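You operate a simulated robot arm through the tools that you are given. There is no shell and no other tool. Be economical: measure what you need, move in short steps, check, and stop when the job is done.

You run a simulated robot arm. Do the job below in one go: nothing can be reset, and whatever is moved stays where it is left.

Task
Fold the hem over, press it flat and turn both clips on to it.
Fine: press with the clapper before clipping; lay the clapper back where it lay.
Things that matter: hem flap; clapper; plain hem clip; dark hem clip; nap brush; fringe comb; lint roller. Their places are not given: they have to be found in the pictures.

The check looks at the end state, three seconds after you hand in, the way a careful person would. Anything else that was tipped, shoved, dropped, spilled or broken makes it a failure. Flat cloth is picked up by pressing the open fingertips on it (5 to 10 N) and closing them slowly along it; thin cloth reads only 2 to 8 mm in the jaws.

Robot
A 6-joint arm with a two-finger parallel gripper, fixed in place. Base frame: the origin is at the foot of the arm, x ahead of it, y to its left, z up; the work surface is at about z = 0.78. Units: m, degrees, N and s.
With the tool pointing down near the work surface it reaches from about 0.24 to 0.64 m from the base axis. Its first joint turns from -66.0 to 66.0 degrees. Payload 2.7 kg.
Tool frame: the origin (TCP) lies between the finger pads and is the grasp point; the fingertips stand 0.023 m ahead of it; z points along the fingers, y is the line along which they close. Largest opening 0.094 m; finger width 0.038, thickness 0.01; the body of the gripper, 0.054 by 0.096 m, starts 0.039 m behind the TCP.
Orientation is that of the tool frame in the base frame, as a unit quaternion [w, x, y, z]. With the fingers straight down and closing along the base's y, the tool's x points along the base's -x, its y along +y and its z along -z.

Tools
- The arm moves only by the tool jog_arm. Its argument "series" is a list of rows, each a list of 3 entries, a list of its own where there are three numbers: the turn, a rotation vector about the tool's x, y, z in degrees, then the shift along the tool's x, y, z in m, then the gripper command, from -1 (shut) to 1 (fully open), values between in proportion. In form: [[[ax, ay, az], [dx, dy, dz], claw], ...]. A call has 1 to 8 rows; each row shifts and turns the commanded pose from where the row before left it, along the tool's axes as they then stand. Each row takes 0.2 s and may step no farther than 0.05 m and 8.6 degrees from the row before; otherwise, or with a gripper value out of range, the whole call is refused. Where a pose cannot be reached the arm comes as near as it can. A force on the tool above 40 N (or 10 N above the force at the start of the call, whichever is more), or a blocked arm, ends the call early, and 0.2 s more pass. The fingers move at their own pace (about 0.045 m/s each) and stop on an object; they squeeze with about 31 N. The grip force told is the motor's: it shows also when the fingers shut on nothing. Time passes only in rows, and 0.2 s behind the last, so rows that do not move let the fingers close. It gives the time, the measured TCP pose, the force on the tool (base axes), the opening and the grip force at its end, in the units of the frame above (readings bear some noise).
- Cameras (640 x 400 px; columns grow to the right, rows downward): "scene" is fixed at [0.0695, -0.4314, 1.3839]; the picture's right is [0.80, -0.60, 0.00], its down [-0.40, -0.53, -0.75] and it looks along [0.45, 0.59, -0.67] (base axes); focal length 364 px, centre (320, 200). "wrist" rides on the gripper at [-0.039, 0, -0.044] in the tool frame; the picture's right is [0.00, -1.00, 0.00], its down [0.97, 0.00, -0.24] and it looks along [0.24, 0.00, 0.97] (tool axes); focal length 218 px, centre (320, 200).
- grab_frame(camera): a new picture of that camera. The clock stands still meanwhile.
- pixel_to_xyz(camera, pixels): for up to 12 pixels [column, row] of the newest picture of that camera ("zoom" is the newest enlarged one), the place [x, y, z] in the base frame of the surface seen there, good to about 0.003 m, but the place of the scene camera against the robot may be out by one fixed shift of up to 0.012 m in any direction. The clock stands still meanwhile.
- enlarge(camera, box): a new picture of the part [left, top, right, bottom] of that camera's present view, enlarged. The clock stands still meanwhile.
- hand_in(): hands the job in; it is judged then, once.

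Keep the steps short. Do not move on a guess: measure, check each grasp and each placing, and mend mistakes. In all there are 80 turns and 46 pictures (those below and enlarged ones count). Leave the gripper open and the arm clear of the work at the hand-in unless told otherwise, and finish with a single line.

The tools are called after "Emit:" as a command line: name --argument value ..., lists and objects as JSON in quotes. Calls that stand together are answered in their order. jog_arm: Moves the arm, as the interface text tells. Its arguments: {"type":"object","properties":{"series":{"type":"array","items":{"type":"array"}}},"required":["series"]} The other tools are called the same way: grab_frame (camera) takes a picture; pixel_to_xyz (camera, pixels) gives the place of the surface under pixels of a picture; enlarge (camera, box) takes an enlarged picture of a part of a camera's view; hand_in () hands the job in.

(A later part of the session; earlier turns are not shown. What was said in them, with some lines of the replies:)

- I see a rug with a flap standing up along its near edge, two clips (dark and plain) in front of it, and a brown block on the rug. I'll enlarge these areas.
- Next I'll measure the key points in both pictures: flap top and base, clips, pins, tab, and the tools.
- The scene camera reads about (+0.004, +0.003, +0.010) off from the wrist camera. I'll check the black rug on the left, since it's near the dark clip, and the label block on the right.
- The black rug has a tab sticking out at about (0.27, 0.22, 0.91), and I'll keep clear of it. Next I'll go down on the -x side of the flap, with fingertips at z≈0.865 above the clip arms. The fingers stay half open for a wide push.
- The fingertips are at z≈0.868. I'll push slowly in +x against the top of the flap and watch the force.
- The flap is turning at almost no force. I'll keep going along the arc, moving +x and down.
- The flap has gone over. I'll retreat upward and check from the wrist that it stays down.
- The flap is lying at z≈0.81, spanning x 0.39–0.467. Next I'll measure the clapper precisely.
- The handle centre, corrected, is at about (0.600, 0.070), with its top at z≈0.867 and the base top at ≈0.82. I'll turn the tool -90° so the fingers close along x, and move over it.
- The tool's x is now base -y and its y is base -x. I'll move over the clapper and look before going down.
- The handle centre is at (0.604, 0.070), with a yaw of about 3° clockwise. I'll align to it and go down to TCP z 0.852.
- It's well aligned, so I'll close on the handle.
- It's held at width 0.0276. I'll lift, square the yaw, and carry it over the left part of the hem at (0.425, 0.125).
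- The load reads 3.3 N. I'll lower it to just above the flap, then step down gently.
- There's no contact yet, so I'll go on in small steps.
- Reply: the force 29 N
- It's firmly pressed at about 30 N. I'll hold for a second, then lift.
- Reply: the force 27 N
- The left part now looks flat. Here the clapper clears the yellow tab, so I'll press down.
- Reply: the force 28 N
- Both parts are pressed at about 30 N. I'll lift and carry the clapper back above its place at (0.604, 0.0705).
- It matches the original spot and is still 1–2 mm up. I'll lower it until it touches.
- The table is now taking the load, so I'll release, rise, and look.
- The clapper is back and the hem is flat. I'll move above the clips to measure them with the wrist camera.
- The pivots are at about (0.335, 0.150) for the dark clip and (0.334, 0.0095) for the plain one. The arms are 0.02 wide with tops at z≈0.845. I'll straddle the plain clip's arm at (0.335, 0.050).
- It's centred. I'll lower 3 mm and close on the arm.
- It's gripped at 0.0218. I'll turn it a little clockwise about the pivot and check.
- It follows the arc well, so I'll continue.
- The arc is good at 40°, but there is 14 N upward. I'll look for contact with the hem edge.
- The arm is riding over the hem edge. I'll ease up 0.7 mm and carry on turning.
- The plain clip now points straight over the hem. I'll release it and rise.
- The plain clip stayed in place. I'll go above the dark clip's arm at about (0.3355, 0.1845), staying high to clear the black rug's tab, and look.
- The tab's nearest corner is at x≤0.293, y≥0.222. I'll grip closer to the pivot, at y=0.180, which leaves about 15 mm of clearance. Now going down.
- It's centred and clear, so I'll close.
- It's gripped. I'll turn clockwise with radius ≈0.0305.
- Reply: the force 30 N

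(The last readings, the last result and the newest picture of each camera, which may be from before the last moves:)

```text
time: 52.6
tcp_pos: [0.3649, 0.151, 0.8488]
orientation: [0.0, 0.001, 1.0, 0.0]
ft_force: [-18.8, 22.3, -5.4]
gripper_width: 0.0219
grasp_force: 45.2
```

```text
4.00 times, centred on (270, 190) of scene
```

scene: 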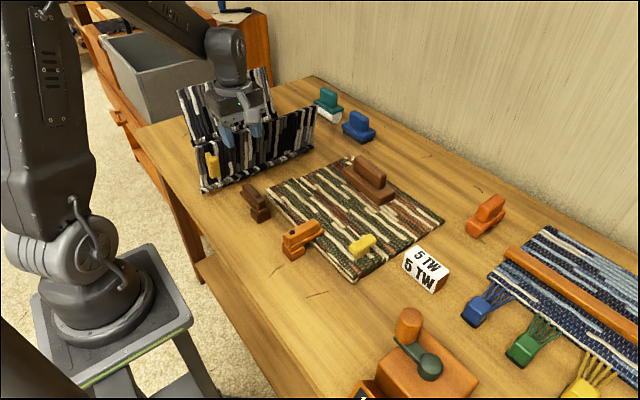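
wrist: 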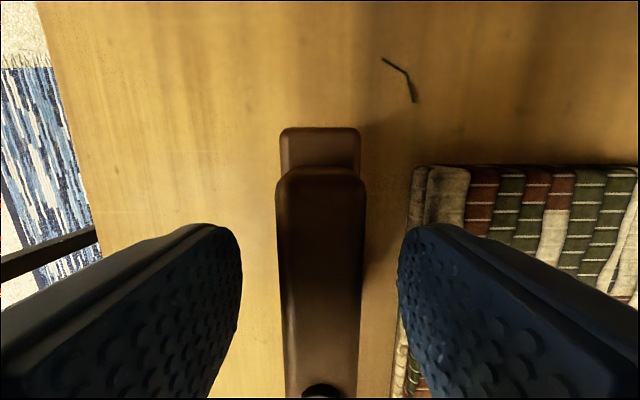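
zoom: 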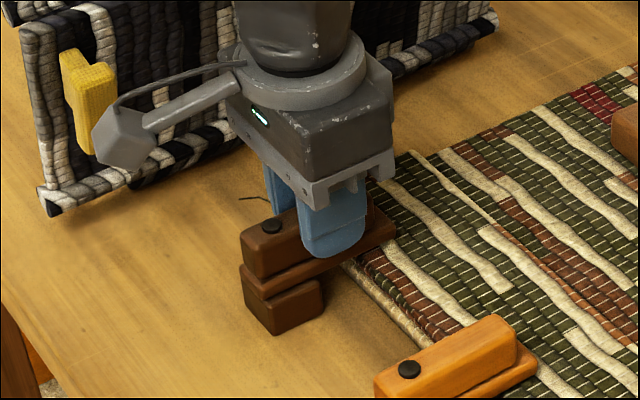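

The dark clip lies over the hem. I'll ease off the side force, then release and rise.

Emit:
jog_arm --series '[[[0, 0, 0], [0.0007, 0.0008, 0], -0.8], [[0, 0, 0], [0, 0, 0], -0.4], [[0, 0, 0], [0, 0, 0], -0.1], [[0, 0, 0], [0, 0, 0], 0.0], [[0, 0, 0], [0, 0, 0], 0.0], [[0, 0, 0], [0, 0, -0.03], 0.0], [[0, 0, 0], [0, 0, -0.045], 0.0], [[0, 0, 0], [0, 0, -0.045], 0.0]]'

Emit:
jog_arm --series '[[[0, 0, 0], [0, -0.045, -0.03], 0.5], [[0, 0, 0], [0, -0.045, -0.03], 1], [[0, 0, 0], [0, -0.03, -0.03], 1], [[0, 0, 0], [0, 0, 0], 1]]'

Emit:
grab_frame --camera "wrist"

Emit:
grab_frame --camera "scene"

Emit:
enlarge --camera "scene" --box '[220, 150, 412, 290]'

```text
time: 54.4
tcp_pos: [0.3665, 0.1512, 0.9702]
orientation: [0.0, 0.001, 1.0, 0.001]
ft_force: [0.8, -0.2, 0.4]
gripper_width: 0.0471
grasp_force: 0.1
```

```text
refused: row 1 steps farther than a row can; nothing moved
```

```text
13 pictures are left
```

wrist: 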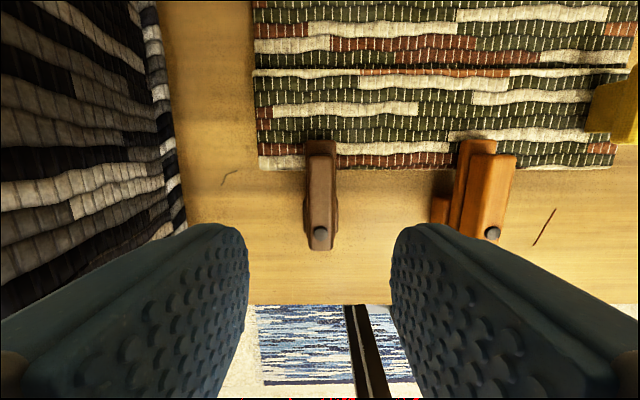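

```text
12 pictures are left
```

scene: 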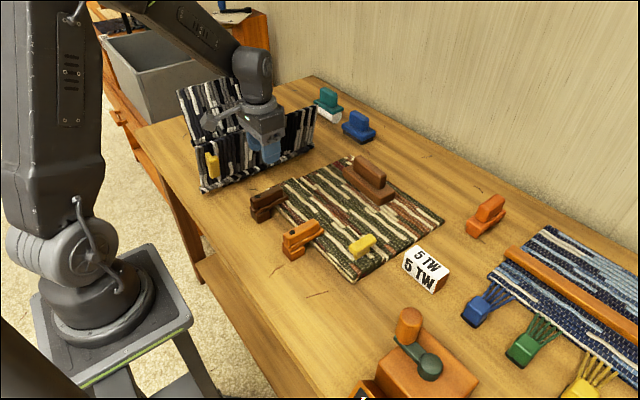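

```text
2.86 times, centred on (316, 220) of scene
```

zoom: 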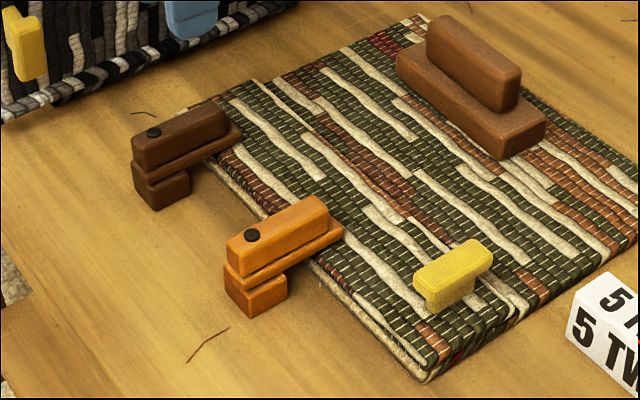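

Both clips lie over the flat hem, the clapper is back, and the other tools haven't moved. The last call was refused, so I'll move the arm clear in smaller steps with the gripper open.

Emit:
jog_arm --series '[[[0, 0, 0], [0, 0, -0.04], 0.0], [[0, 0, 0], [0, -0.04, -0.02], 0.5], [[0, 0, 0], [0, -0.04, -0.02], 1], [[0, 0, 0], [0, -0.04, -0.02], 1], [[0, 0, 0], [0, 0, 0], 1], [[0, 0, 0], [0, 0, 0], 1], [[0, 0, 0], [0, 0, 0], 1]]'

Emit:
grab_frame --camera "scene"

```text
time: 56.0
tcp_pos: [0.3657, 0.0308, 1.0682]
orientation: [0.0, 0.001, 1.0, 0.001]
ft_force: [-0.6, -0.1, -0.7]
gripper_width: 0.094
grasp_force: 0.1
```

```text
10 pictures are left
```

scene: 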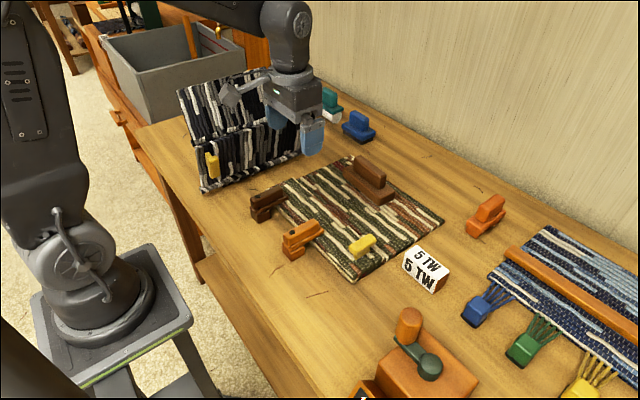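

Everything is in place, the arm is clear and the gripper is open, so I'll hand in.

Emit:
hand_in

```text
The job is handed in.
```

The hem is folded over and was pressed with the clapper before clipping, both clips are turned on to it, and the clapper is back where it lay.
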